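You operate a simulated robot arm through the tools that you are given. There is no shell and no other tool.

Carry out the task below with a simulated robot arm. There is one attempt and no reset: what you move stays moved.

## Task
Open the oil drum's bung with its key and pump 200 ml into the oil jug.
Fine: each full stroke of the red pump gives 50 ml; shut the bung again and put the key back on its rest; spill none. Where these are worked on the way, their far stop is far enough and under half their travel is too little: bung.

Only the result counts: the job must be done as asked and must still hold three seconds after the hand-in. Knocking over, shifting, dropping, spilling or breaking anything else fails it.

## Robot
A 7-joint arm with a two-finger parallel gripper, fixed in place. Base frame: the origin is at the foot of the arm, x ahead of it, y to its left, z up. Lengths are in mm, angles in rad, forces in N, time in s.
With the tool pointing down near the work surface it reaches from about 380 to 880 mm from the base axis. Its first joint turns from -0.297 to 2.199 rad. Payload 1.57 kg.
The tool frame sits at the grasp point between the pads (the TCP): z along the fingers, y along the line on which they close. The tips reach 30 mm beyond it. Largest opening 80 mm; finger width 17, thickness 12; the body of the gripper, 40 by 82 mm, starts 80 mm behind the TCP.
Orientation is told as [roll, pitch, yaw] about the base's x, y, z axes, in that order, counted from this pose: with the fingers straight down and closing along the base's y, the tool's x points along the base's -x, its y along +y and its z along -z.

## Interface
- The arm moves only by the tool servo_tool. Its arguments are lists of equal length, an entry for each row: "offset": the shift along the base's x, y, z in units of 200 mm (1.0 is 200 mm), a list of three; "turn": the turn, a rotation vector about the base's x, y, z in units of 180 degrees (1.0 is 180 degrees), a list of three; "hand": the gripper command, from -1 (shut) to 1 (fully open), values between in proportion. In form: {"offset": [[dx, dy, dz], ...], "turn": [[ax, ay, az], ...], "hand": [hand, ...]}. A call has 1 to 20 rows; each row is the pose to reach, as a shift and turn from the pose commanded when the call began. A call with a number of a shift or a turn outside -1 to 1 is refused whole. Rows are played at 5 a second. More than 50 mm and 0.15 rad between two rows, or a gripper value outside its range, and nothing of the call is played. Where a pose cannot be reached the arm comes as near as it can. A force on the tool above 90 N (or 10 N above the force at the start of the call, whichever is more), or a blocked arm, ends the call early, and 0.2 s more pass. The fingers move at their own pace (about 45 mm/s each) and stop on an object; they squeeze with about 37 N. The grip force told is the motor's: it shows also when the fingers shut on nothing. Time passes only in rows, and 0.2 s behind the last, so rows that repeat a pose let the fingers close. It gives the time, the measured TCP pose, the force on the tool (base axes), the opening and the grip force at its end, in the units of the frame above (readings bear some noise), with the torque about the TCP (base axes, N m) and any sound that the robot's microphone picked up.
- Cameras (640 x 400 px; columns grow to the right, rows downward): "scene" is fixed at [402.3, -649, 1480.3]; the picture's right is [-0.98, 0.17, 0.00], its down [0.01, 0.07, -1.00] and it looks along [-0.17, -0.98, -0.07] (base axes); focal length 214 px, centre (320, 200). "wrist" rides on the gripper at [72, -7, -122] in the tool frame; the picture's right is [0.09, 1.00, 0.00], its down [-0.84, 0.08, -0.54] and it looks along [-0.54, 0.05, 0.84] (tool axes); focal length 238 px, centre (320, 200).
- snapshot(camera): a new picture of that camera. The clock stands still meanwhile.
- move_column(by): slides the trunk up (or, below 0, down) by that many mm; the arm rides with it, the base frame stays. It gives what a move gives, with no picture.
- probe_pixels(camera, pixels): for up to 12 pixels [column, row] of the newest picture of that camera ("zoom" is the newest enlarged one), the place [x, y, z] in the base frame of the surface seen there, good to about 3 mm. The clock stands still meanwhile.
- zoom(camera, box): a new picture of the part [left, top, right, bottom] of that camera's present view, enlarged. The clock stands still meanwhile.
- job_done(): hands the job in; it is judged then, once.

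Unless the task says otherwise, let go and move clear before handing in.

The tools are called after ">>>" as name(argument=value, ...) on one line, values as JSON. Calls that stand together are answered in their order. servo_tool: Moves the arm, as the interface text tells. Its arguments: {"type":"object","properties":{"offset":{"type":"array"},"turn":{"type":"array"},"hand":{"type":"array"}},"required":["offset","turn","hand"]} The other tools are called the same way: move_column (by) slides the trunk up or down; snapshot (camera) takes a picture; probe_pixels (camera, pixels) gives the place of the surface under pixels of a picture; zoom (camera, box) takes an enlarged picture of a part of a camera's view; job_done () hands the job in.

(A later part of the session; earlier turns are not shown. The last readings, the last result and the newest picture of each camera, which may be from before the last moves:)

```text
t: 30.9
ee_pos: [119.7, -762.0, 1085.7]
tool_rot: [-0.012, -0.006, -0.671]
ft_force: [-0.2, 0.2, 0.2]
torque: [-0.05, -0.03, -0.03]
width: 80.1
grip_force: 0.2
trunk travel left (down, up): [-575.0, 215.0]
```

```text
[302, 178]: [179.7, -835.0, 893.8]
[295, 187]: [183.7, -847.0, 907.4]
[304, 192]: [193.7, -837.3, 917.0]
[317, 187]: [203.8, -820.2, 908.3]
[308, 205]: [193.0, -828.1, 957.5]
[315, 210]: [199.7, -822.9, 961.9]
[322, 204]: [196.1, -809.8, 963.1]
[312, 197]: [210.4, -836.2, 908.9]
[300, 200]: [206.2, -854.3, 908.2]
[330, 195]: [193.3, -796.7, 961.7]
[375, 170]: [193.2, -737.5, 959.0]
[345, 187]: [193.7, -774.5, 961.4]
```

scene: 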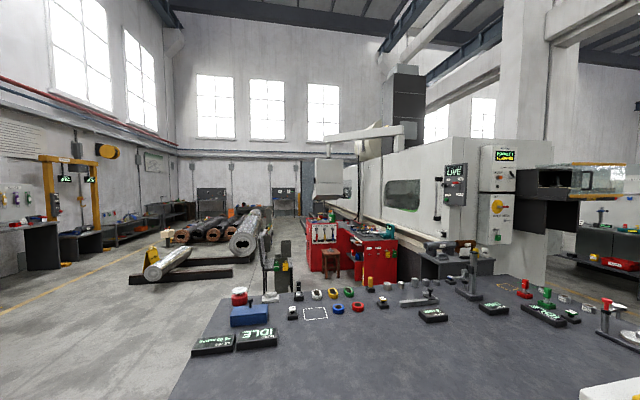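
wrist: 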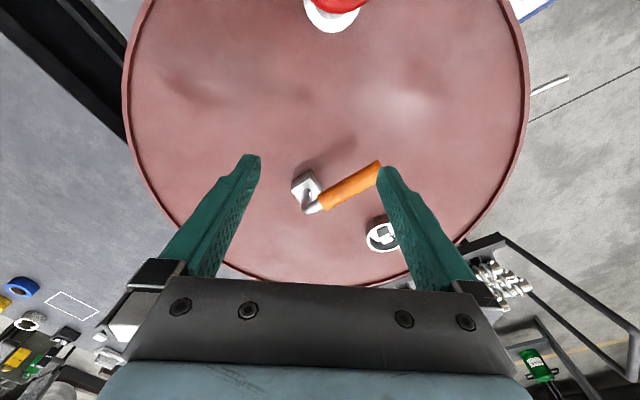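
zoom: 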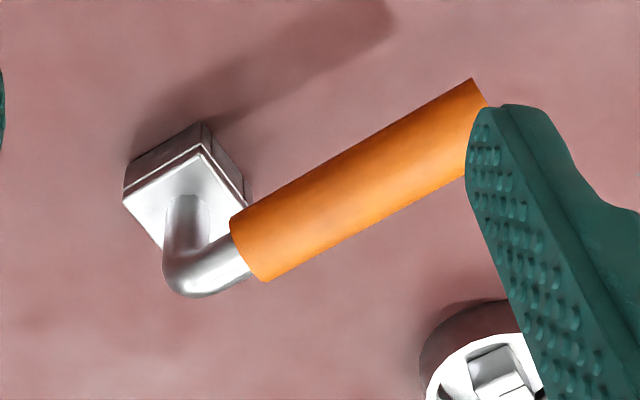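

The side view shows the key clearly: a square socket head (~35 mm, top z≈908) at about (200,-835), a bent shaft and the orange handle toward +y. I'll position above the handle near its root with fingers closing along x, levelling the tool.

>>> servo_tool(offset=[[0.06, -0.02, 0], [0.12, -0.05, 0], [0.18, -0.07, 0], [0.24, -0.1, 0], [0.3, -0.12, 0], [0.36, -0.14, 0], [0.405, -0.16, -0.1], [0.405, -0.16, -0.1]], turn=[[0.0005, -0.0004, -0.041], [0.001, -0.0008, -0.082], [0.0015, -0.0012, -0.123], [0.002, -0.0016, -0.164], [0.0025, -0.002, -0.205], [0.003, -0.0024, -0.246], [0.0035, -0.0027, -0.2865], [0.0035, -0.0027, -0.2865]], hand=[1, 1, 1, 1, 1, 1, 1, 1])

>>> snapshot(camera="wrist")

```text
t: 32.7
ee_pos: [199.6, -793.3, 1065.5]
tool_rot: [0.001, 0.002, -1.573]
ft_force: [-0.5, 0.1, -0.2]
torque: [-0.01, 0.02, -0.02]
width: 80.1
grip_force: 0.1
trunk travel left (down, up): [-575.0, 215.0]
```

```text
taken
```

wrist: 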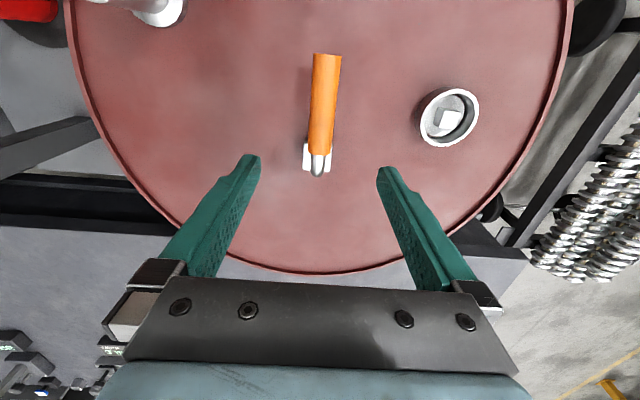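

From this view I compute the key axis at about (200.4,-837), handle centreline x≈200.5, bung axis (350.5,-778.5). I'll descend to the handle (z≈951) with open fingers, then check before gripping.

>>> servo_tool(offset=[[0.005, -0.008, -0.18], [0.005, -0.008, -0.36], [0.005, -0.008, -0.5], [0.005, -0.008, -0.57], [0.005, -0.008, -0.57]], turn=[[0, 0, 0], [0, 0, 0], [0, 0, 0], [0, 0, 0], [0, 0, 0]], hand=[1, 1, 1, 1, 1])

>>> snapshot(camera="wrist")

```text
t: 33.9
ee_pos: [200.6, -796.2, 949.1]
tool_rot: [0.001, 0.0, -1.571]
ft_force: [0.0, 0.3, 0.0]
torque: [-0.06, 0.03, -0.02]
width: 80.1
grip_force: 0.0
trunk travel left (down, up): [-575.0, 215.0]
```

```text
taken
```

wrist: 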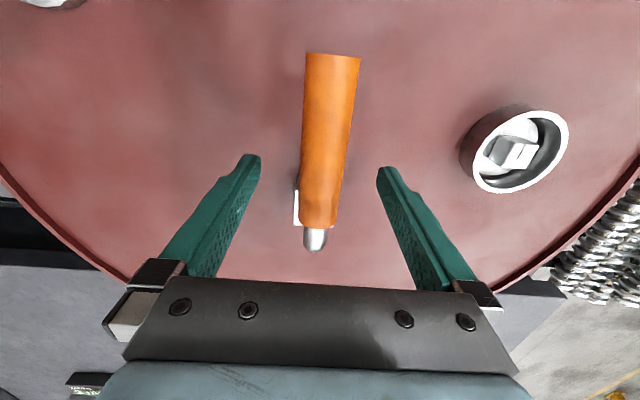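

The handle sits between the fingers at the TCP pixel (321,192). I'll close the gripper on it.

>>> servo_tool(offset=[[0, 0, 0], [0, 0, 0], [0, 0, 0], [0, 0, 0], [0, 0, 0], [0, 0, 0]], turn=[[0, 0, 0], [0, 0, 0], [0, 0, 0], [0, 0, 0], [0, 0, 0], [0, 0, 0]], hand=[-1, -1, -1, -1, -1, -1])

>>> snapshot(camera="wrist")

```text
t: 35.3
ee_pos: [199.9, -796.7, 949.5]
tool_rot: [0.004, 0.0, -1.572]
ft_force: [-0.8, 0.6, 0.7]
torque: [-0.02, -0.02, -0.02]
width: 23.7
grip_force: 35.7
trunk travel left (down, up): [-575.0, 215.0]
```

```text
taken
```

wrist: 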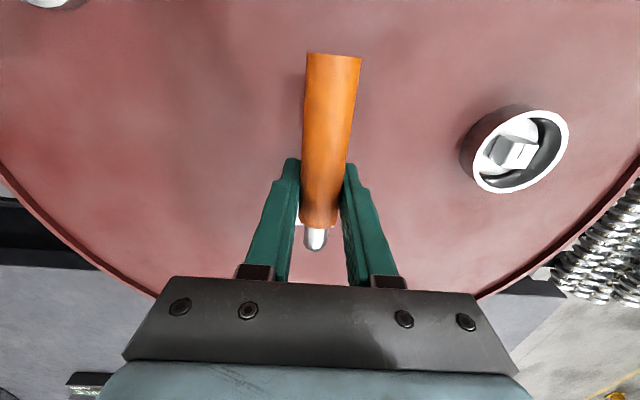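

Gripped: width 23.7 mm, grip 36 N. I'll lift straight up slowly and check.

>>> servo_tool(offset=[[0, 0, 0.05], [0, 0, 0.1], [0, 0, 0.15], [0, 0, 0.2], [0, 0, 0.25], [0, 0, 0.3]], turn=[[0, 0, 0], [0, 0, 0], [0, 0, 0], [0, 0, 0], [0, 0, 0], [0, 0, 0]], hand=[-1, -1, -1, -1, -1, -1])

>>> snapshot(camera="wrist")

```text
t: 36.7
ee_pos: [198.9, -796.3, 1011.1]
tool_rot: [0.002, -0.001, -1.57]
ft_force: [0.4, 0.7, -5.1]
torque: [0.13, -0.01, 0.02]
width: 23.6
grip_force: 35.8
trunk travel left (down, up): [-575.0, 215.0]
```

```text
taken
```

wrist: 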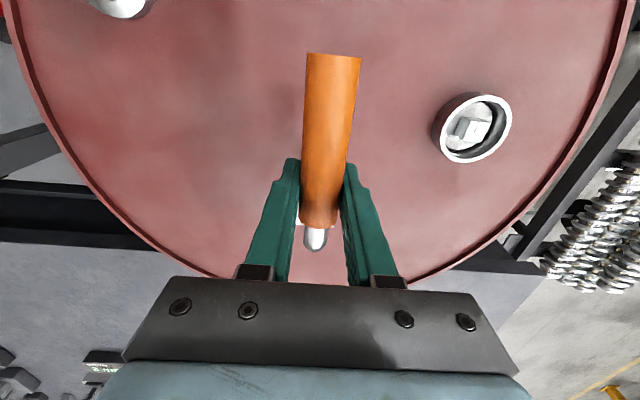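

The key is in hand (≈5 N weight) with no slip. I'll carry it over the bung, axis target (350.5,-778.5), so TCP target (350.3,-738), keeping height.

>>> servo_tool(offset=[[0.15, 0.06, 0], [0.3, 0.12, 0], [0.45, 0.18, 0], [0.6, 0.235, 0], [0.7, 0.27, 0], [0.754, 0.292, 0], [0.754, 0.292, 0]], turn=[[0, 0, 0], [0, 0, 0], [0, 0, 0], [0, 0, 0], [0, 0, 0], [0, 0, 0], [0, 0, 0]], hand=[-1, -1, -1, -1, -1, -1, -1])

>>> snapshot(camera="wrist")

>>> zoom(camera="wrist", box=[250, 120, 390, 270])

```text
t: 38.3
ee_pos: [353.0, -737.4, 1010.6]
tool_rot: [0.002, 0.001, -1.571]
ft_force: [0.2, 0.0, -3.6]
torque: [0.1, 0.0, 0.06]
width: 23.6
grip_force: 35.5
trunk travel left (down, up): [-575.0, 215.0]
```

```text
taken
```

wrist: 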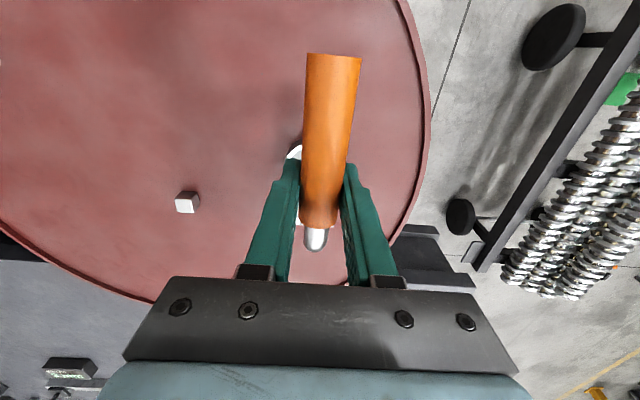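

```text
2.67 times, centred on (320, 195) of wrist
```

zoom: 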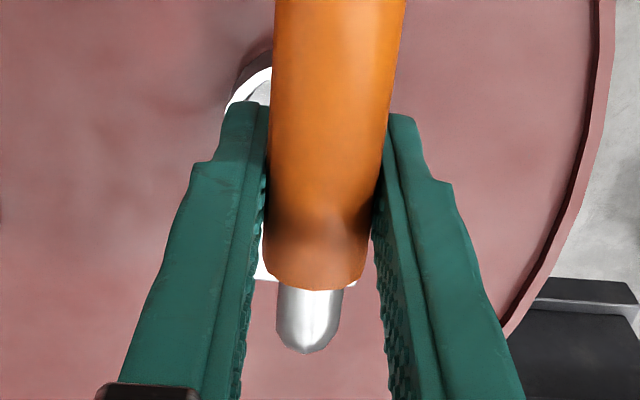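

The rest's square peg is now visible at (187,202), which gives the key axis precisely. I'll zoom on it and probe.

>>> zoom(camera="wrist", box=[162, 177, 212, 227])

>>> probe_pixels(camera="wrist", pixels=[[184, 205], [188, 205], [184, 209], [190, 209], [190, 195], [195, 201], [181, 203], [292, 155], [297, 150], [290, 158], [187, 220], [187, 207]])

```text
8.00 times, centred on (187, 202) of wrist
```

zoom: 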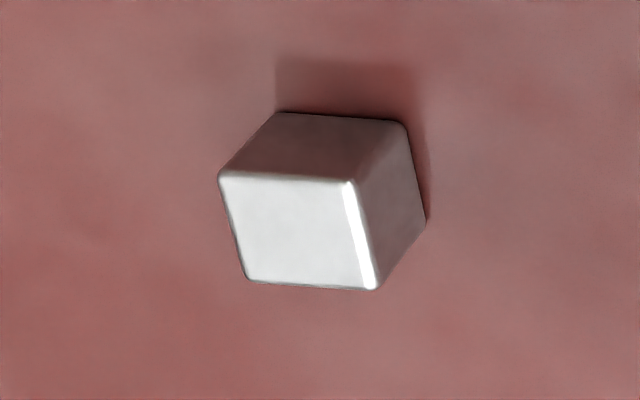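

```text
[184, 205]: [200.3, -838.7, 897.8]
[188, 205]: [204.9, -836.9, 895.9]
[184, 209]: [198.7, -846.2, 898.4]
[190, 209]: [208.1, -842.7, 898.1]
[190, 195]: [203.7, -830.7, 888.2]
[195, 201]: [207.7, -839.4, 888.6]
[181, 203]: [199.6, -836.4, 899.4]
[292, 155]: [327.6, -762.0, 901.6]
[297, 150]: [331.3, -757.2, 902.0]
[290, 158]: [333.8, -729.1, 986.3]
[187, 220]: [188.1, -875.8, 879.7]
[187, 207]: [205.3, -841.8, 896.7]
```

The peg centre is about (200.8,-840, top 898), so the key axis is ≈43 mm from the TCP along -y; the target TCP is then about (350.5,-736). I'll read the pose again and correct.

>>> servo_tool(offset=[[0, 0.008, -0.02], [0, 0.008, -0.04], [0, 0.008, -0.06]], turn=[[0, 0, 0], [0, 0, 0], [0, 0, 0]], hand=[-1, -1, -1])

>>> servo_tool(offset=[[0, 0, 0], [0, 0, 0]], turn=[[0, 0, 0], [0, 0, 0]], hand=[-1, -1])

>>> servo_tool(offset=[[0, 0, 0], [0, 0, 0]], turn=[[0, 0, 0], [0, 0, 0]], hand=[-1, -1])

```text
t: 39.1
ee_pos: [352.0, -736.1, 997.1]
tool_rot: [0.001, 0.001, -1.569]
ft_force: [-0.5, 0.8, -4.8]
torque: [0.09, 0.03, 0.02]
width: 23.6
grip_force: 35.6
trunk travel left (down, up): [-575.0, 215.0]
```

```text
t: 39.7
ee_pos: [353.1, -735.4, 998.6]
tool_rot: [0.002, 0.0, -1.57]
ft_force: [0.7, 0.4, -4.2]
torque: [0.1, 0.03, 0.0]
width: 23.5
grip_force: 36.2
trunk travel left (down, up): [-575.0, 215.0]
```

```text
t: 40.3
ee_pos: [352.8, -737.3, 998.3]
tool_rot: [0.002, 0.001, -1.572]
ft_force: [-0.4, 0.1, -5.1]
torque: [0.11, -0.02, 0.0]
width: 23.7
grip_force: 36.2
trunk travel left (down, up): [-575.0, 215.0]
```

Readings average (352.7,-736.3,998); I'll shift x by about -2 mm and lower to just above the square's contact height (TCP z≈976).

>>> servo_tool(offset=[[-0.01, 0, -0.03], [-0.01, 0, -0.06], [-0.01, 0, -0.09], [-0.01, 0, -0.11], [-0.01, 0, -0.11]], turn=[[0, 0, 0], [0, 0, 0], [0, 0, 0], [0, 0, 0], [0, 0, 0]], hand=[-1, -1, -1, -1, -1])

>>> snapshot(camera="wrist")

>>> zoom(camera="wrist", box=[260, 120, 380, 260])

```text
t: 41.5
ee_pos: [350.1, -734.1, 975.6]
tool_rot: [0.001, 0.0, -1.571]
ft_force: [0.8, 0.1, -4.3]
torque: [0.16, -0.03, 0.0]
width: 23.7
grip_force: 35.1
trunk travel left (down, up): [-575.0, 215.0]
```

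```text
taken
```

wrist: 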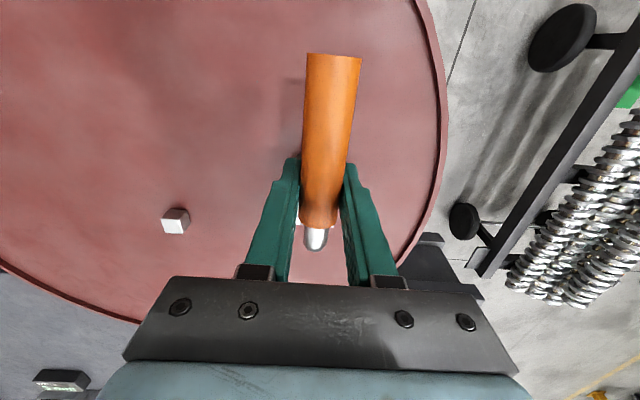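

```text
2.86 times, centred on (320, 190) of wrist
```

zoom: 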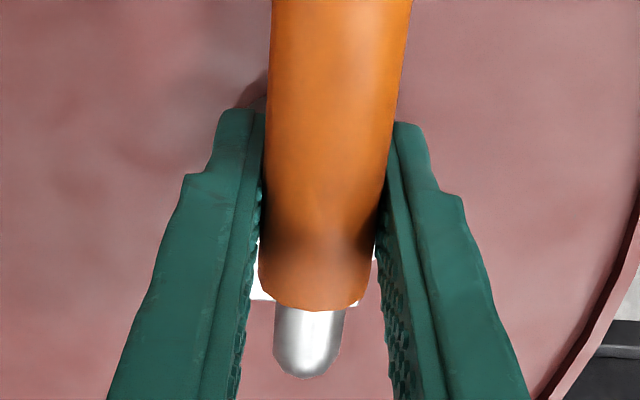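

The bung is hidden behind the key now, so I'll feel for it: lower a few millimetres at a time and watch the force.

>>> servo_tool(offset=[[0, 0, -0.01], [0, 0, -0.02], [0, 0, -0.03], [0, 0, -0.03]], turn=[[0, 0, 0], [0, 0, 0], [0, 0, 0], [0, 0, 0]], hand=[-1, -1, -1, -1])

```text
t: 42.5
ee_pos: [349.1, -735.5, 973.6]
tool_rot: [0.004, -0.002, -1.57]
ft_force: [-1.5, 1.5, 14.5]
torque: [-0.43, -0.09, -0.03]
width: 23.6
grip_force: 35.7
trunk travel left (down, up): [-575.0, 215.0]
```

Contact at TCP z≈973.6 with about +19 N means the socket is sitting on the square's edge; the torque suggests contact on the +x/+y side. I'll raise slightly, shift +2 mm in x and y, and try again.

>>> servo_tool(offset=[[0, 0, 0.03], [0.01, 0.01, 0.03], [0.01, 0.01, 0.02], [0.01, 0.01, 0.01], [0.01, 0.01, 0], [0.01, 0.01, 0]], turn=[[0, 0, 0], [0, 0, 0], [0, 0, 0], [0, 0, 0], [0, 0, 0], [0, 0, 0]], hand=[-1, -1, -1, -1, -1, -1])

```text
t: 43.9
ee_pos: [350.8, -734.8, 971.1]
tool_rot: [0.003, -0.001, -1.572]
ft_force: [-2.0, 4.9, 16.7]
torque: [-0.7, 0.08, -0.06]
width: 24.0
grip_force: 36.2
trunk travel left (down, up): [-575.0, 215.0]
```

Now it sits slightly lower (971.1) and the torque points to contact on the -y side, so y is between the two tries. I'll raise, shift y back 1 mm and x +0.5 mm, and lower again.

>>> servo_tool(offset=[[0, 0, 0.03], [0.0025, -0.005, 0.03], [0.0025, -0.005, 0.02], [0.0025, -0.005, 0.01], [0.0025, -0.005, 0], [0.0025, -0.005, 0]], turn=[[0, 0, 0], [0, 0, 0], [0, 0, 0], [0, 0, 0], [0, 0, 0], [0, 0, 0]], hand=[-1, -1, -1, -1, -1, -1])

```text
t: 45.3
ee_pos: [351.1, -735.4, 969.5]
tool_rot: [0.001, 0.0, -1.572]
ft_force: [-0.9, -0.5, -3.6]
torque: [0.06, 0.01, 0.01]
width: 23.6
grip_force: 35.2
trunk travel left (down, up): [-575.0, 215.0]
```

No contact force at z=969.5 now, so the socket is entering the square. I'll keep lowering gently.

>>> servo_tool(offset=[[0, 0, -0.01], [0, 0, -0.02], [0, 0, -0.03], [0, 0, -0.03]], turn=[[0, 0, 0], [0, 0, 0], [0, 0, 0], [0, 0, 0]], hand=[-1, -1, -1, -1])

>>> servo_tool(offset=[[0, 0, -0.01], [0, 0, -0.02], [0, 0, -0.03], [0, 0, -0.035], [0, 0, -0.035]], turn=[[0, 0, 0], [0, 0, 0], [0, 0, 0], [0, 0, 0], [0, 0, 0]], hand=[-1, -1, -1, -1, -1])

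```text
t: 46.3
ee_pos: [351.0, -735.6, 963.7]
tool_rot: [-0.001, 0.001, -1.573]
ft_force: [-2.1, -1.0, -2.0]
torque: [-0.01, 0.17, -0.07]
width: 23.7
grip_force: 35.8
trunk travel left (down, up): [-575.0, 215.0]
```

```text
t: 47.5
ee_pos: [351.6, -736.2, 957.3]
tool_rot: [0.001, 0.001, -1.571]
ft_force: [-3.2, -4.0, -2.1]
torque: [-0.21, 0.17, -0.02]
width: 23.7
grip_force: 35.6
trunk travel left (down, up): [-575.0, 215.0]
```

Down to z=957 with only small side forces; the key is on the square. I'll lower the last ~3 mm while easing slightly toward -x/-y.

>>> servo_tool(offset=[[-0.002, -0.003, -0.005], [-0.003, -0.004, -0.01], [-0.003, -0.004, -0.017], [-0.003, -0.004, -0.017]], turn=[[0, 0, 0], [0, 0, 0], [0, 0, 0], [0, 0, 0]], hand=[-1, -1, -1, -1])

>>> snapshot(camera="wrist")

```text
t: 48.5
ee_pos: [352.8, -736.0, 955.1]
tool_rot: [0.003, 0.001, -1.571]
ft_force: [-1.3, 2.6, 3.2]
torque: [0.08, -0.06, -0.02]
width: 23.5
grip_force: 35.7
trunk travel left (down, up): [-575.0, 215.0]
```

```text
taken
```

wrist: 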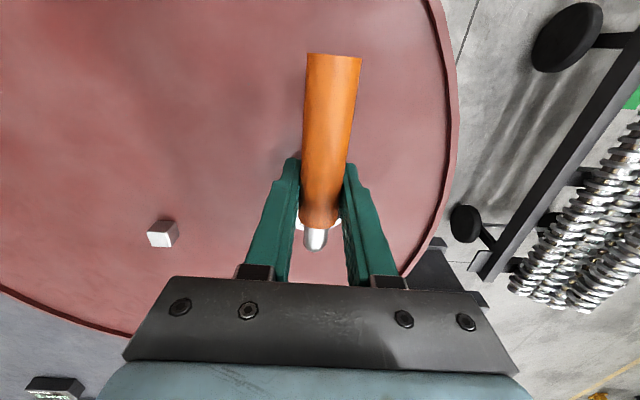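

The key is fully seated (z≈955, light upward force). Now I'll try turning the bung counter-clockwise a little about its axis (≈43 mm from the TCP) and watch the torque.

>>> servo_tool(offset=[[-0.0108, -0.0003, 0], [-0.0216, -0.0011, 0], [-0.0324, -0.0024, 0], [-0.043, -0.0043, 0], [-0.043, -0.0043, 0]], turn=[[0, 0, 0.0159], [0, 0, 0.0318], [0, 0, 0.0477], [0, 0, 0.0637], [0, 0, 0.0637]], hand=[-1, -1, -1, -1, -1])

```text
t: 49.7
ee_pos: [343.5, -737.2, 954.3]
tool_rot: [0.002, -0.002, -1.369]
ft_force: [-0.1, -0.1, 7.4]
torque: [-0.21, -0.25, 0.04]
width: 23.7
grip_force: 35.8
trunk travel left (down, up): [-575.0, 215.0]
```

The bung turned 0.2 rad with almost no torque, so counter-clockwise is the opening direction. I'll continue along the arc in small steps.

>>> servo_tool(offset=[[-0.0105, -0.0025, 0], [-0.021, -0.0054, 0], [-0.0312, -0.0089, 0], [-0.0413, -0.0128, 0], [-0.0512, -0.0173, 0], [-0.0608, -0.0222, 0], [-0.0608, -0.0222, 0]], turn=[[0, 0, 0.0159], [0, 0, 0.0318], [0, 0, 0.0477], [0, 0, 0.0637], [0, 0, 0.0796], [0, 0, 0.0955], [0, 0, 0.0955]], hand=[-1, -1, -1, -1, -1, -1, -1])

>>> snapshot(camera="wrist")

```text
t: 51.3
ee_pos: [329.5, -740.6, 953.6]
tool_rot: [0.002, -0.002, -1.072]
ft_force: [0.1, -8.0, 6.6]
torque: [-0.43, -0.24, -0.13]
width: 23.5
grip_force: 35.5
trunk travel left (down, up): [-575.0, 215.0]
```

```text
taken
```

wrist: 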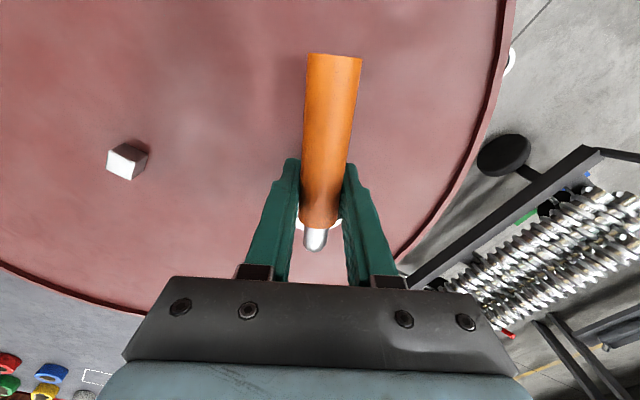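

θ≈0.5 rad turned so far with small torque and a slight -y side load, so I'll nudge the arc slightly toward -y and keep turning.

>>> servo_tool(offset=[[-0.0093, -0.0065, 0], [-0.0185, -0.0133, 0], [-0.0272, -0.0208, 0], [-0.0357, -0.0284, 0], [-0.0438, -0.0357, 0], [-0.0515, -0.0432, 0], [-0.0515, -0.0432, 0]], turn=[[0, 0, 0.0159], [0, 0, 0.0318], [0, 0, 0.0477], [0, 0, 0.0637], [0, 0, 0.0796], [0, 0, 0.0955], [0, 0, 0.0955]], hand=[-1, -1, -1, -1, -1, -1, -1])

```text
t: 52.9
ee_pos: [319.0, -749.0, 953.9]
tool_rot: [0.003, 0.001, -0.77]
ft_force: [-8.2, 11.0, 7.6]
torque: [0.58, 0.49, 0.02]
width: 23.6
grip_force: 36.5
trunk travel left (down, up): [-575.0, 215.0]
```

θ≈0.8 rad, only a radial load of ~13 N outward (my arc radius is a touch small), still no turning resistance. I'll ease outward by ~0.5 mm and continue to 1.2 rad.

>>> servo_tool(offset=[[-0.0085, -0.0062, 0], [-0.016, -0.0143, 0], [-0.0225, -0.023, 0], [-0.0286, -0.0319, 0], [-0.0342, -0.0411, 0], [-0.0394, -0.0506, 0], [-0.044, -0.0604, 0], [-0.0482, -0.0704, 0], [-0.0482, -0.0704, 0]], turn=[[0, 0, 0.0159], [0, 0, 0.0318], [0, 0, 0.0477], [0, 0, 0.0637], [0, 0, 0.0796], [0, 0, 0.0955], [0, 0, 0.1114], [0, 0, 0.1273], [0, 0, 0.1273]], hand=[-1, -1, -1, -1, -1, -1, -1, -1, -1])

```text
t: 54.9
ee_pos: [310.7, -763.4, 955.2]
tool_rot: [0.0, -0.001, -0.37]
ft_force: [-13.0, 5.7, 14.6]
torque: [0.23, 0.55, 0.01]
width: 23.7
grip_force: 35.8
trunk travel left (down, up): [-575.0, 215.0]
```

θ≈1.2 rad, again mainly a radial load (~14 N) and a bit of upward load. I'll ease outward and up slightly and continue toward 1.6 rad.

>>> servo_tool(offset=[[-0.0065, -0.009, 0.002], [-0.0108, -0.0195, 0.004], [-0.0134, -0.0301, 0.004], [-0.0156, -0.0407, 0.004], [-0.017, -0.0514, 0.004], [-0.018, -0.0621, 0.004], [-0.0184, -0.0729, 0.004], [-0.0186, -0.0838, 0.004], [-0.0186, -0.0838, 0.004]], turn=[[0, 0, 0.0159], [0, 0, 0.0318], [0, 0, 0.0477], [0, 0, 0.0637], [0, 0, 0.0796], [0, 0, 0.0955], [0, 0, 0.1114], [0, 0, 0.1273], [0, 0, 0.1273]], hand=[-1, -1, -1, -1, -1, -1, -1, -1, -1])

>>> snapshot(camera="wrist")

```text
t: 56.9
ee_pos: [306.7, -779.1, 955.2]
tool_rot: [0.001, 0.001, 0.03]
ft_force: [-0.6, -2.9, -0.4]
torque: [-0.15, 0.04, -0.13]
width: 23.5
grip_force: 35.7
trunk travel left (down, up): [-575.0, 215.0]
```

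```text
taken
```

wrist: 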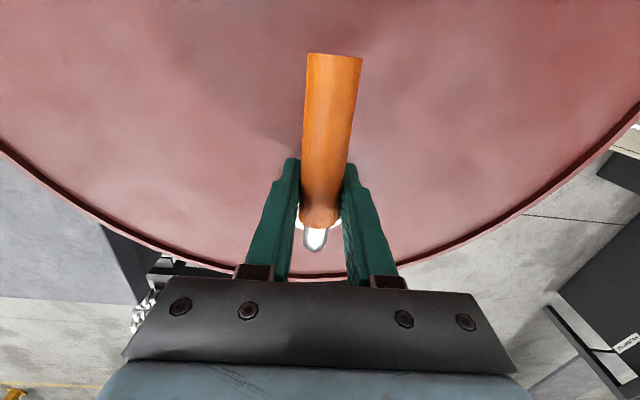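

θ≈1.6 rad and still free with no stop reached. I'll continue carefully toward 2.0 rad, watching for the stop or reach limits.

>>> servo_tool(offset=[[0.0004, -0.0108, 0], [0.0017, -0.0216, 0], [0.0033, -0.0323, 0], [0.0056, -0.0429, 0], [0.0056, -0.0429, 0]], turn=[[0, 0, 0.0159], [0, 0, 0.0318], [0, 0, 0.0477], [0, 0, 0.0637], [0, 0, 0.0637]], hand=[-1, -1, -1, -1, -1])

```text
t: 58.1
ee_pos: [309.9, -785.3, 955.1]
tool_rot: [0.004, 0.0, 0.231]
ft_force: [-2.0, 34.3, 4.1]
torque: [0.06, 0.83, -0.82]
width: 25.4
grip_force: 36.7
trunk travel left (down, up): [-575.0, 215.0]
```

The load jumped to 34 N tangential with -0.8 N·m: the bung has hit its far stop at about 1.6-1.65 rad. I'll back off the push to relax and then release the key in place.

>>> servo_tool(offset=[[-0.0028, 0.0215, 0], [-0.0045, 0.035, 0], [-0.0048, 0.037, 0]], turn=[[0, 0, -0.0318], [0, 0, -0.052], [0, 0, -0.055]], hand=[-1, -1, -1])

```text
t: 58.9
ee_pos: [307.3, -782.7, 954.0]
tool_rot: [-0.003, 0.001, 0.054]
ft_force: [-0.5, -3.3, 0.2]
torque: [-0.3, -0.09, -0.16]
width: 23.5
grip_force: 35.5
trunk travel left (down, up): [-575.0, 215.0]
```

Loads are small again. I'll open the fingers to leave the key on the bung, then raise clear.

>>> servo_tool(offset=[[0, 0, 0], [0, 0, 0], [0, 0, 0], [0, 0, 0], [0, 0, 0]], turn=[[0, 0, 0], [0, 0, 0], [0, 0, 0], [0, 0, 0], [0, 0, 0]], hand=[0, 0.6, 1, 1, 1])

>>> snapshot(camera="wrist")

```text
t: 60.1
ee_pos: [309.2, -781.8, 953.8]
tool_rot: [0.001, 0.0, 0.056]
ft_force: [0.8, 0.3, 0.3]
torque: [-0.02, 0.01, 0.0]
width: 80.3
grip_force: 0.0
trunk travel left (down, up): [-575.0, 215.0]
```

```text
taken
```

wrist: 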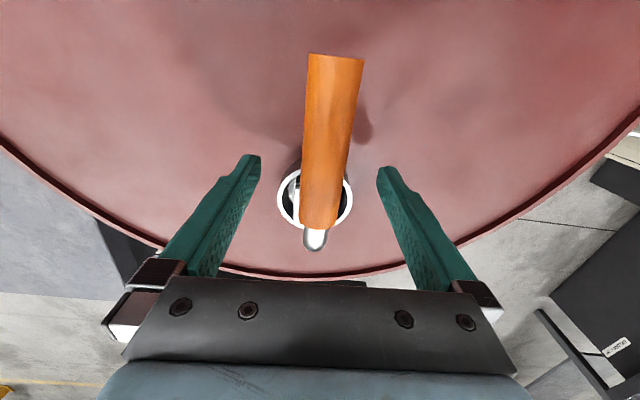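

The key stays seated in the bung at (316,190). I'll raise straight up and swing over to the pump for a close look.

>>> servo_tool(offset=[[0, 0, 0.15], [0, 0, 0.35], [0, 0, 0.6], [0, 0, 0.85]], turn=[[0, 0, 0], [0, 0, 0], [0, 0, 0], [0, 0, 0]], hand=[1, 1, 1, 1])

>>> servo_tool(offset=[[-0.1, 0.05, 0], [-0.2, 0.1, 0], [-0.3, 0.15, 0], [-0.4, 0.2, 0], [-0.5, 0.25, 0], [-0.6, 0.3, 0], [-0.7, 0.35, 0], [-0.8, 0.4, 0], [-0.9, 0.45, 0], [-1.0, 0.5, 0], [-1.0, 0.55, 0], [-1.0, 0.6, 0]], turn=[[0, 0, -0.043], [0, 0, -0.086], [0, 0, -0.129], [0, 0, -0.172], [0, 0, -0.215], [0, 0, -0.258], [0, 0, -0.301], [0, 0, -0.344], [0, 0, -0.387], [0, 0, -0.43], [0, 0, -0.473], [0, 0, -0.517]], hand=[1, 1, 1, 1, 1, 1, 1, 1, 1, 1, 1, 1])

>>> snapshot(camera="wrist")

```text
t: 61.1
ee_pos: [303.0, -782.5, 1125.2]
tool_rot: [0.005, 0.0, 0.057]
ft_force: [0.7, -0.6, 0.2]
torque: [-0.02, 0.0, 0.0]
width: 80.0
grip_force: 0.2
trunk travel left (down, up): [-575.0, 215.0]
```

```text
t: 63.7
ee_pos: [106.1, -660.0, 1125.3]
tool_rot: [0.003, 0.0, -1.571]
ft_force: [0.3, -0.1, 0.1]
torque: [-0.05, 0.0, -0.01]
width: 80.1
grip_force: 0.1
trunk travel left (down, up): [-575.0, 215.0]
```

```text
taken
```

wrist: 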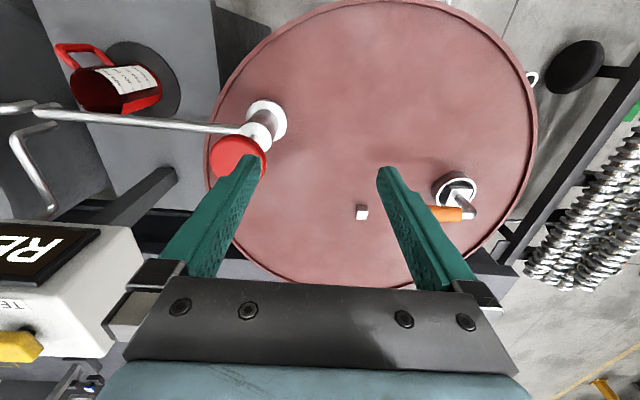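

The key rests in the bung at (455,200) and the pump knob is at (240,157). I'll shift to centre the pump in view.

>>> servo_tool(offset=[[-0.15, 0.08, 0], [-0.3, 0.16, 0], [-0.35, 0.24, 0]], turn=[[0, 0, 0], [0, 0, 0], [0, 0, 0]], hand=[1, 1, 1])

>>> snapshot(camera="wrist")

>>> zoom(camera="wrist", box=[260, 120, 380, 240])

```text
t: 64.5
ee_pos: [36.2, -614.9, 1126.1]
tool_rot: [0.002, 0.003, -1.569]
ft_force: [0.5, -0.5, 1.0]
torque: [0.04, 0.0, -0.02]
width: 80.1
grip_force: 0.1
trunk travel left (down, up): [-575.0, 215.0]
```

```text
taken
```

wrist: 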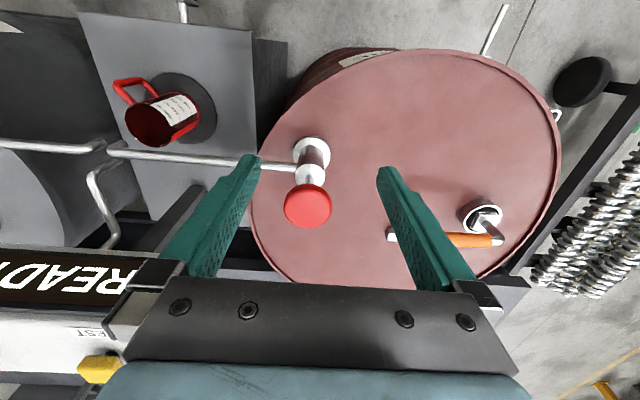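

```text
3.33 times, centred on (320, 180) of wrist
```

zoom: 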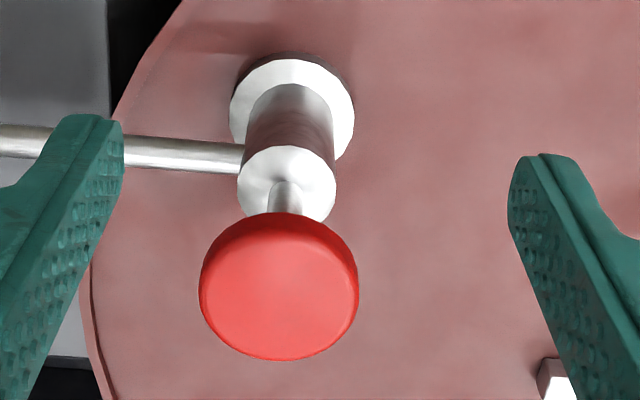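

Good view of the pump; I'll probe knob, rod and barrel heights.

>>> probe_pixels(camera="zoom", pixels=[[279, 295], [210, 300], [350, 300], [279, 345], [279, 235], [285, 205], [260, 185], [310, 170], [287, 160], [250, 110], [340, 100], [200, 152]])

>>> zoom(camera="wrist", box=[90, 60, 270, 230])

```text
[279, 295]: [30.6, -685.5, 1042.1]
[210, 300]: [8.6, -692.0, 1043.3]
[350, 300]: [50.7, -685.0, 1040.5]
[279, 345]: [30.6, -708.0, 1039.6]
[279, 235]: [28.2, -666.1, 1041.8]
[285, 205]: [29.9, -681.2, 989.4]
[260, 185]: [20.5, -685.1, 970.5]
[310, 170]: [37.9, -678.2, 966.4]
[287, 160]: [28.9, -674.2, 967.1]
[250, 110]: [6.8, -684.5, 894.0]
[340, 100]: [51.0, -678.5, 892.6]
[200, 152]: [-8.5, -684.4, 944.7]
```

```text
2.35 times, centred on (180, 145) of wrist
```

zoom: 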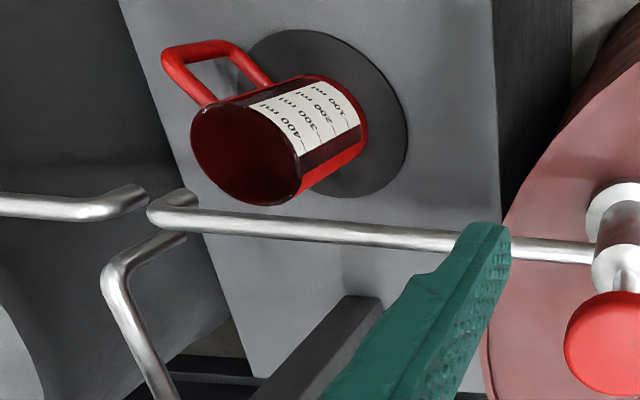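

The knob is a disc Ø≈46 centred near (30,-684), top z≈1041; barrel top at z≈967, spout leaves along -x at z≈945. I'll orient the fingers clear of the spout (yaw ≈ -2.6) above the knob.

>>> servo_tool(offset=[[0, -0.05, 0], [-0.005, -0.1, 0], [-0.01, -0.15, 0], [-0.015, -0.2, 0], [-0.02, -0.25, 0], [-0.025, -0.3, 0], [-0.03, -0.33, 0], [-0.031, -0.346, 0], [-0.031, -0.346, 0]], turn=[[0, 0, -0.041], [0, 0, -0.082], [0, 0, -0.123], [0, 0, -0.164], [0, 0, -0.205], [0, 0, -0.246], [0, 0, -0.287], [0, 0, -0.328], [0, 0, -0.328]], hand=[1, 1, 1, 1, 1, 1, 1, 1, 1])

>>> snapshot(camera="wrist")

```text
t: 66.5
ee_pos: [30.9, -684.6, 1124.3]
tool_rot: [0.002, 0.0, -2.6]
ft_force: [-0.5, 0.3, 0.3]
torque: [-0.02, -0.02, 0.01]
width: 79.9
grip_force: 0.1
trunk travel left (down, up): [-575.0, 215.0]
```

```text
taken
```

wrist: 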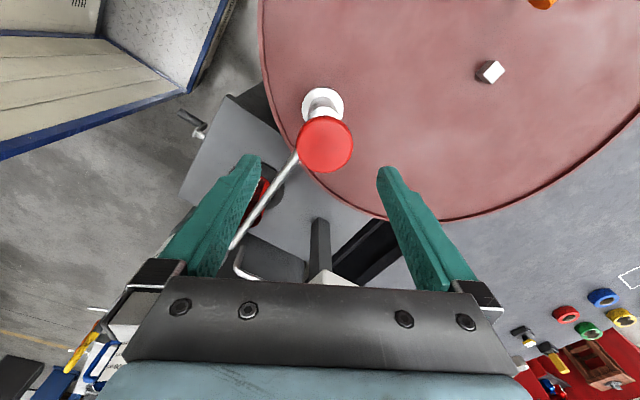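

The knob's centre appears ~5 px right of where the TCP axis projects (expect (321,144), seen (326,145)), so I'll shift about (+2.5,-4) mm and descend to just around the knob.

>>> servo_tool(offset=[[0.012, -0.02, 0], [0.012, -0.02, -0.12], [0.012, -0.02, -0.24], [0.012, -0.02, -0.24]], turn=[[0, 0, 0], [0, 0, 0], [0, 0, 0], [0, 0, 0]], hand=[1, 1, 1, 1])

>>> snapshot(camera="wrist")

```text
t: 67.5
ee_pos: [32.8, -686.5, 1077.1]
tool_rot: [0.003, 0.0, -2.598]
ft_force: [0.5, -0.5, -0.1]
torque: [-0.02, 0.01, 0.02]
width: 79.8
grip_force: 0.0
trunk travel left (down, up): [-575.0, 215.0]
```

```text
taken
```

wrist: 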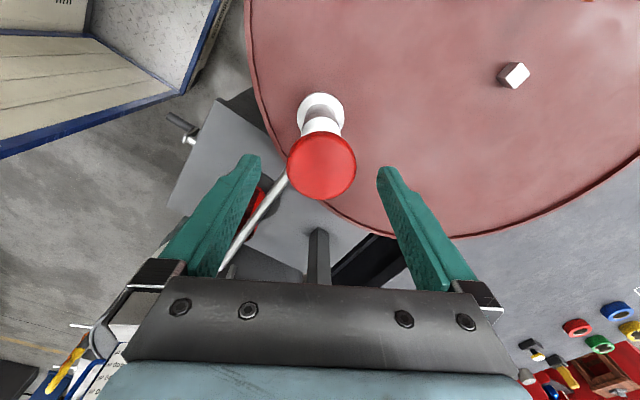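

The knob now projects right on the TCP axis ((322,165) vs expected (321,166)). I'll descend to z≈1036 and close on the knob.

>>> servo_tool(offset=[[0, 0, -0.1], [0, 0, -0.2], [0, 0, -0.2], [0, 0, -0.2], [0, 0, -0.2], [0, 0, -0.2], [0, 0, -0.2]], turn=[[0, 0, 0], [0, 0, 0], [0, 0, 0], [0, 0, 0], [0, 0, 0], [0, 0, 0], [0, 0, 0]], hand=[1, 1, 0.5, 0, -1, -1, -1])

>>> snapshot(camera="wrist")

```text
t: 69.1
ee_pos: [33.1, -689.0, 1036.2]
tool_rot: [0.004, -0.002, -2.596]
ft_force: [5.0, -13.6, 0.4]
torque: [-0.19, 0.01, 0.0]
width: 50.0
grip_force: 39.1
trunk travel left (down, up): [-575.0, 215.0]
```

```text
taken
```

wrist: 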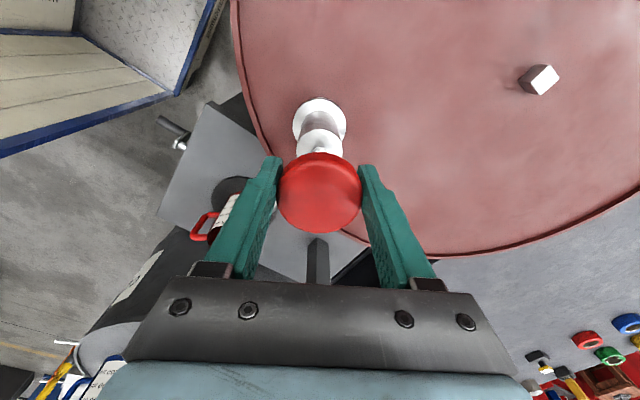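

Gripped the knob (50 mm) with a small side load; I'll relax it by shifting ~0.7 mm and then try pressing down a little to learn the stroke force.

>>> servo_tool(offset=[[0.002, -0.003, 0], [0.002, -0.003, -0.01], [0.002, -0.003, -0.025], [0.002, -0.003, -0.04], [0.002, -0.003, -0.04]], turn=[[0, 0, 0], [0, 0, 0], [0, 0, 0], [0, 0, 0], [0, 0, 0]], hand=[-1, -1, -1, -1, -1])

>>> snapshot(camera="wrist")

```text
t: 70.3
ee_pos: [32.9, -688.3, 1029.3]
tool_rot: [0.0, 0.001, -2.6]
ft_force: [1.2, 1.8, 0.6]
torque: [0.19, -0.04, -0.22]
width: 50.1
grip_force: 44.7
trunk travel left (down, up): [-575.0, 215.0]
```

```text
taken
```

wrist: 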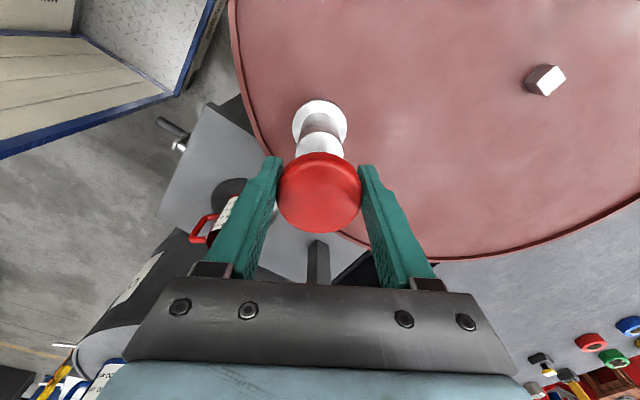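

The knob followed down ~7 mm with almost no force, so the grip carries it. I'll continue pressing downward in monitored steps to find the bottom.

>>> servo_tool(offset=[[0, 0, -0.03], [0, 0, -0.06], [0, 0, -0.09], [0, 0, -0.12], [0, 0, -0.12]], turn=[[0, 0, 0], [0, 0, 0], [0, 0, 0], [0, 0, 0], [0, 0, 0]], hand=[-1, -1, -1, -1, -1])

```text
t: 71.5
ee_pos: [34.2, -688.2, 1005.7]
tool_rot: [0.001, -0.002, -2.598]
ft_force: [0.1, -2.3, 7.0]
torque: [-0.08, 0.05, -0.13]
width: 50.1
grip_force: 44.9
trunk travel left (down, up): [-575.0, 215.0]
```

Down 30 mm with ~7 N. Continuing gently downward.

>>> servo_tool(offset=[[0, 0, -0.02], [0, 0, -0.04], [0, 0, -0.06], [0, 0, -0.06]], turn=[[0, 0, 0], [0, 0, 0], [0, 0, 0], [0, 0, 0]], hand=[-1, -1, -1, -1])

>>> snapshot(camera="wrist")

```text
t: 72.5
ee_pos: [33.0, -688.6, 994.9]
tool_rot: [0.007, -0.004, -2.599]
ft_force: [3.4, -1.6, 45.6]
torque: [-0.19, 0.14, -0.18]
width: 50.5
grip_force: 44.9
trunk travel left (down, up): [-575.0, 215.0]
```

```text
taken
```

wrist: 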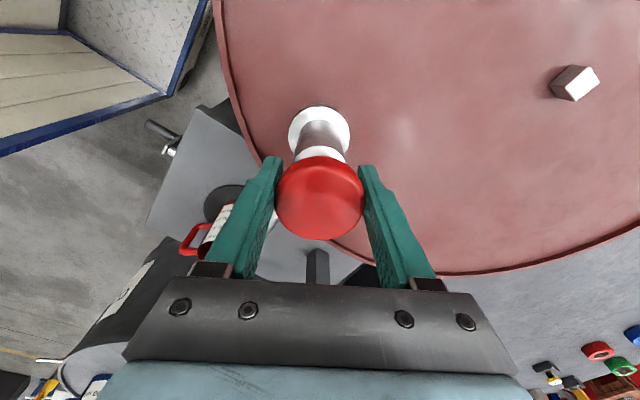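

The force rose to 45 N at z≈995: bottom stop reached (about 40 mm stroke). Now I'll pull back up to the top stop, watching the force.

>>> servo_tool(offset=[[0, 0, 0.01], [0, 0, 0.05], [0, 0, 0.09], [0, 0, 0.13], [0, 0, 0.17], [0, 0, 0.19], [0, 0, 0.19]], turn=[[0, 0, 0], [0, 0, 0], [0, 0, 0], [0, 0, 0], [0, 0, 0], [0, 0, 0], [0, 0, 0]], hand=[-1, -1, -1, -1, -1, -1, -1])

>>> snapshot(camera="wrist")

>>> zoom(camera="wrist", box=[150, 150, 290, 270])

```text
t: 74.1
ee_pos: [34.1, -688.8, 1030.4]
tool_rot: [-0.002, 0.002, -2.598]
ft_force: [-3.5, -15.6, -12.3]
torque: [-0.12, 0.23, -0.15]
width: 50.3
grip_force: 45.0
trunk travel left (down, up): [-575.0, 215.0]
```

```text
taken
```

wrist: 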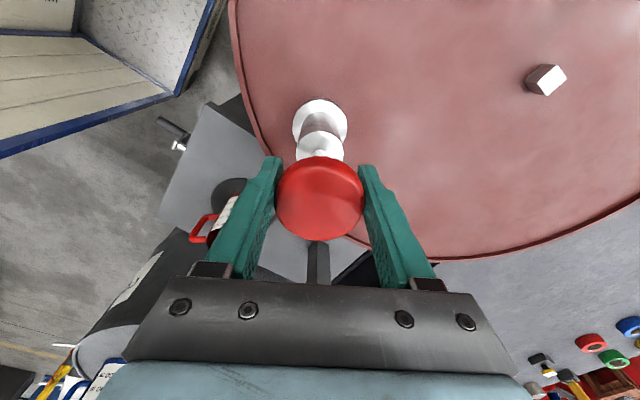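

```text
3.33 times, centred on (220, 210) of wrist
```

zoom: 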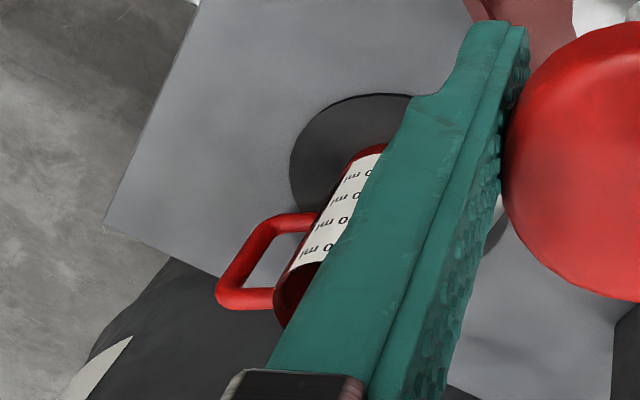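

The knob is near the top but not clearly at its stop (about -12 N). I'll pull up a few more millimetres to be sure of the full return.

>>> servo_tool(offset=[[0, 0, 0.01], [0, 0, 0.02], [0, 0, 0.025], [0, 0, 0.025]], turn=[[0, 0, 0], [0, 0, 0], [0, 0, 0], [0, 0, 0]], hand=[-1, -1, -1, -1])

```text
t: 75.1
ee_pos: [33.6, -688.0, 1033.1]
tool_rot: [-0.003, 0.006, -2.598]
ft_force: [-3.9, 7.0, -42.5]
torque: [0.06, -0.24, -0.15]
width: 50.2
grip_force: 45.6
trunk travel left (down, up): [-575.0, 215.0]
```

The pull reached -42 N at z≈1033: top stop, so one full stroke is done. Before continuing I'll release and look into the jug to verify the effect.

>>> servo_tool(offset=[[0, 0, -0.008], [0, 0, -0.01], [0, 0, -0.01], [0, 0, -0.01], [0, 0, -0.01]], turn=[[0, 0, 0], [0, 0, 0], [0, 0, 0], [0, 0, 0], [0, 0, 0]], hand=[-1, -1, 0.5, 1, 1])

>>> servo_tool(offset=[[0, 0, 0.15], [0, 0, 0.35], [-0.1, 0.05, 0.5], [-0.3, 0.15, 0.5], [-0.5, 0.25, 0.5], [-0.7, 0.35, 0.5], [-0.9, 0.45, 0.5], [-1.0, 0.5, 0.5]], turn=[[0, 0, 0], [0, 0, 0], [0, 0, 0.04], [0, 0, 0.08], [0, 0, 0.12], [0, 0, 0.16], [0, 0, 0.2], [0, 0, 0.24]], hand=[1, 1, 1, 1, 1, 1, 1, 1])

>>> snapshot(camera="wrist")

```text
t: 76.3
ee_pos: [34.3, -689.8, 1034.3]
tool_rot: [0.003, 0.0, -2.599]
ft_force: [0.5, -1.1, 0.2]
torque: [0.0, 0.0, 0.02]
width: 79.9
grip_force: 0.1
trunk travel left (down, up): [-575.0, 215.0]
```

```text
t: 78.1
ee_pos: [-168.9, -588.9, 1132.5]
tool_rot: [0.001, -0.001, -1.843]
ft_force: [0.6, 0.2, -0.6]
torque: [0.02, 0.03, -0.03]
width: 79.7
grip_force: 0.0
trunk travel left (down, up): [-575.0, 215.0]
```

```text
taken
```

wrist: 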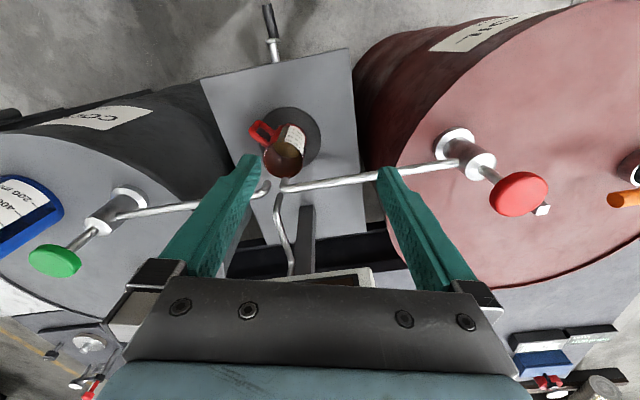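

The jug at (284,155) now shows something lighter inside. I'll zoom in to read its level.

>>> zoom(camera="wrist", box=[245, 105, 325, 195])

>>> probe_pixels(camera="wrist", pixels=[[280, 165], [285, 165], [288, 160], [278, 158], [284, 175], [270, 160], [302, 160], [284, 150], [275, 165], [290, 168], [283, 170], [288, 183]])

```text
4.44 times, centred on (285, 150) of wrist
```

zoom: 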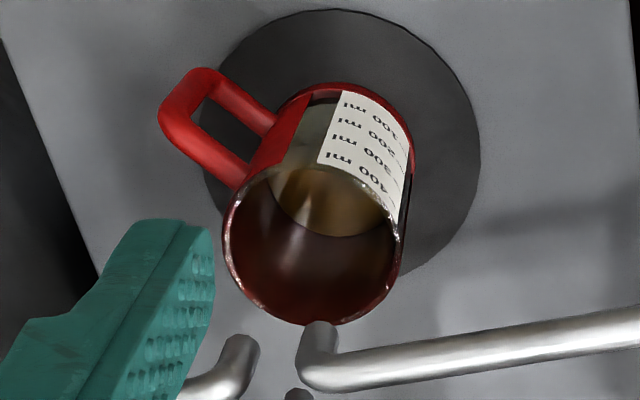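

```text
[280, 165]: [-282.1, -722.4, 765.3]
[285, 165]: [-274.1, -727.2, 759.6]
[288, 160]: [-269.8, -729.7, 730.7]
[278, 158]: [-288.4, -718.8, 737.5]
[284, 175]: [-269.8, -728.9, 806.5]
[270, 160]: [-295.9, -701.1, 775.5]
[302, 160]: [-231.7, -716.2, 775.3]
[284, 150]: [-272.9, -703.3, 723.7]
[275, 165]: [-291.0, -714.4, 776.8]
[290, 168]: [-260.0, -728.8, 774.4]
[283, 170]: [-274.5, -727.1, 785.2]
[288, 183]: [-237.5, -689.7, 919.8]
```

Amber oil now shows in the jug's bottom, so one stroke worked (≈50 ml). I'll return to the pump for three more full strokes.

>>> servo_tool(offset=[[0.1, -0.05, 0], [0.3, -0.15, 0], [0.5, -0.25, 0], [0.7, -0.35, 0], [0.9, -0.45, 0], [1.0, -0.5, 0], [1.0, -0.5, -0.15], [1.0, -0.5, -0.25], [1.0, -0.5, -0.25]], turn=[[0, 0, -0.04], [0, 0, -0.08], [0, 0, -0.12], [0, 0, -0.16], [0, 0, -0.2], [0, 0, -0.24], [0, 0, -0.24], [0, 0, -0.24], [0, 0, -0.24]], hand=[1, 1, 1, 1, 1, 1, 1, 1, 1])

>>> snapshot(camera="wrist")

```text
t: 80.1
ee_pos: [32.9, -688.9, 1083.5]
tool_rot: [0.003, -0.001, -2.599]
ft_force: [0.3, -0.6, -0.4]
torque: [-0.01, 0.01, 0.0]
width: 79.9
grip_force: 0.0
trunk travel left (down, up): [-575.0, 215.0]
```

```text
taken
```

wrist: 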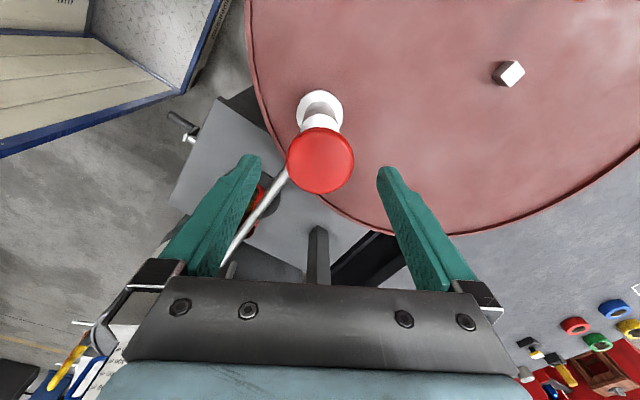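

Centred on the knob again. I'll descend and close on it.

>>> servo_tool(offset=[[0, 0, -0.12], [0, 0, -0.245], [0, 0, -0.245], [0.002, -0.003, -0.245], [0.002, -0.003, -0.245], [0.002, -0.003, -0.245], [0.002, -0.003, -0.245]], turn=[[0, 0, 0], [0, 0, 0], [0, 0, 0], [0, 0, 0], [0, 0, 0], [0, 0, 0], [0, 0, 0]], hand=[1, 1, 0.5, 0, -1, -1, -1])

```text
t: 81.7
ee_pos: [33.5, -688.1, 1034.1]
tool_rot: [0.0, 0.003, -2.601]
ft_force: [-4.9, 13.4, -3.4]
torque: [0.14, 0.02, -0.23]
width: 50.3
grip_force: 39.0
trunk travel left (down, up): [-575.0, 215.0]
```

Gripped at 50.3 mm with a slight opposite side load; I'll ease it back half a millimetre and make the second down-stroke to the bottom.

>>> servo_tool(offset=[[-0.0015, 0.0022, 0], [-0.0015, 0.0022, -0.04], [-0.0015, 0.0022, -0.08], [-0.0015, 0.0022, -0.12], [-0.0015, 0.0022, -0.16], [-0.0015, 0.0022, -0.195], [-0.0015, 0.0022, -0.21], [-0.0015, 0.0022, -0.21]], turn=[[0, 0, 0], [0, 0, 0], [0, 0, 0], [0, 0, 0], [0, 0, 0], [0, 0, 0], [0, 0, 0], [0, 0, 0]], hand=[-1, -1, -1, -1, -1, -1, -1, -1])

```text
t: 83.5
ee_pos: [34.0, -688.7, 994.9]
tool_rot: [0.006, -0.003, -2.598]
ft_force: [-5.6, 6.6, 47.5]
torque: [-0.04, 0.23, -0.19]
width: 50.4
grip_force: 45.1
trunk travel left (down, up): [-575.0, 215.0]
```

Bottom stop reached (47 N at z≈995). Now the full return up to the top stop.

>>> servo_tool(offset=[[0, 0, 0.03], [0, 0, 0.07], [0, 0, 0.11], [0, 0, 0.15], [0, 0, 0.19], [0, 0, 0.21], [0, 0, 0.215], [0, 0, 0.215]], turn=[[0, 0, 0], [0, 0, 0], [0, 0, 0], [0, 0, 0], [0, 0, 0], [0, 0, 0], [0, 0, 0], [0, 0, 0]], hand=[-1, -1, -1, -1, -1, -1, -1, -1])

```text
t: 85.3
ee_pos: [33.1, -689.0, 1034.2]
tool_rot: [-0.003, 0.007, -2.598]
ft_force: [-3.5, 13.9, -42.1]
torque: [-0.01, -0.25, -0.15]
width: 50.4
grip_force: 45.7
trunk travel left (down, up): [-575.0, 215.0]
```

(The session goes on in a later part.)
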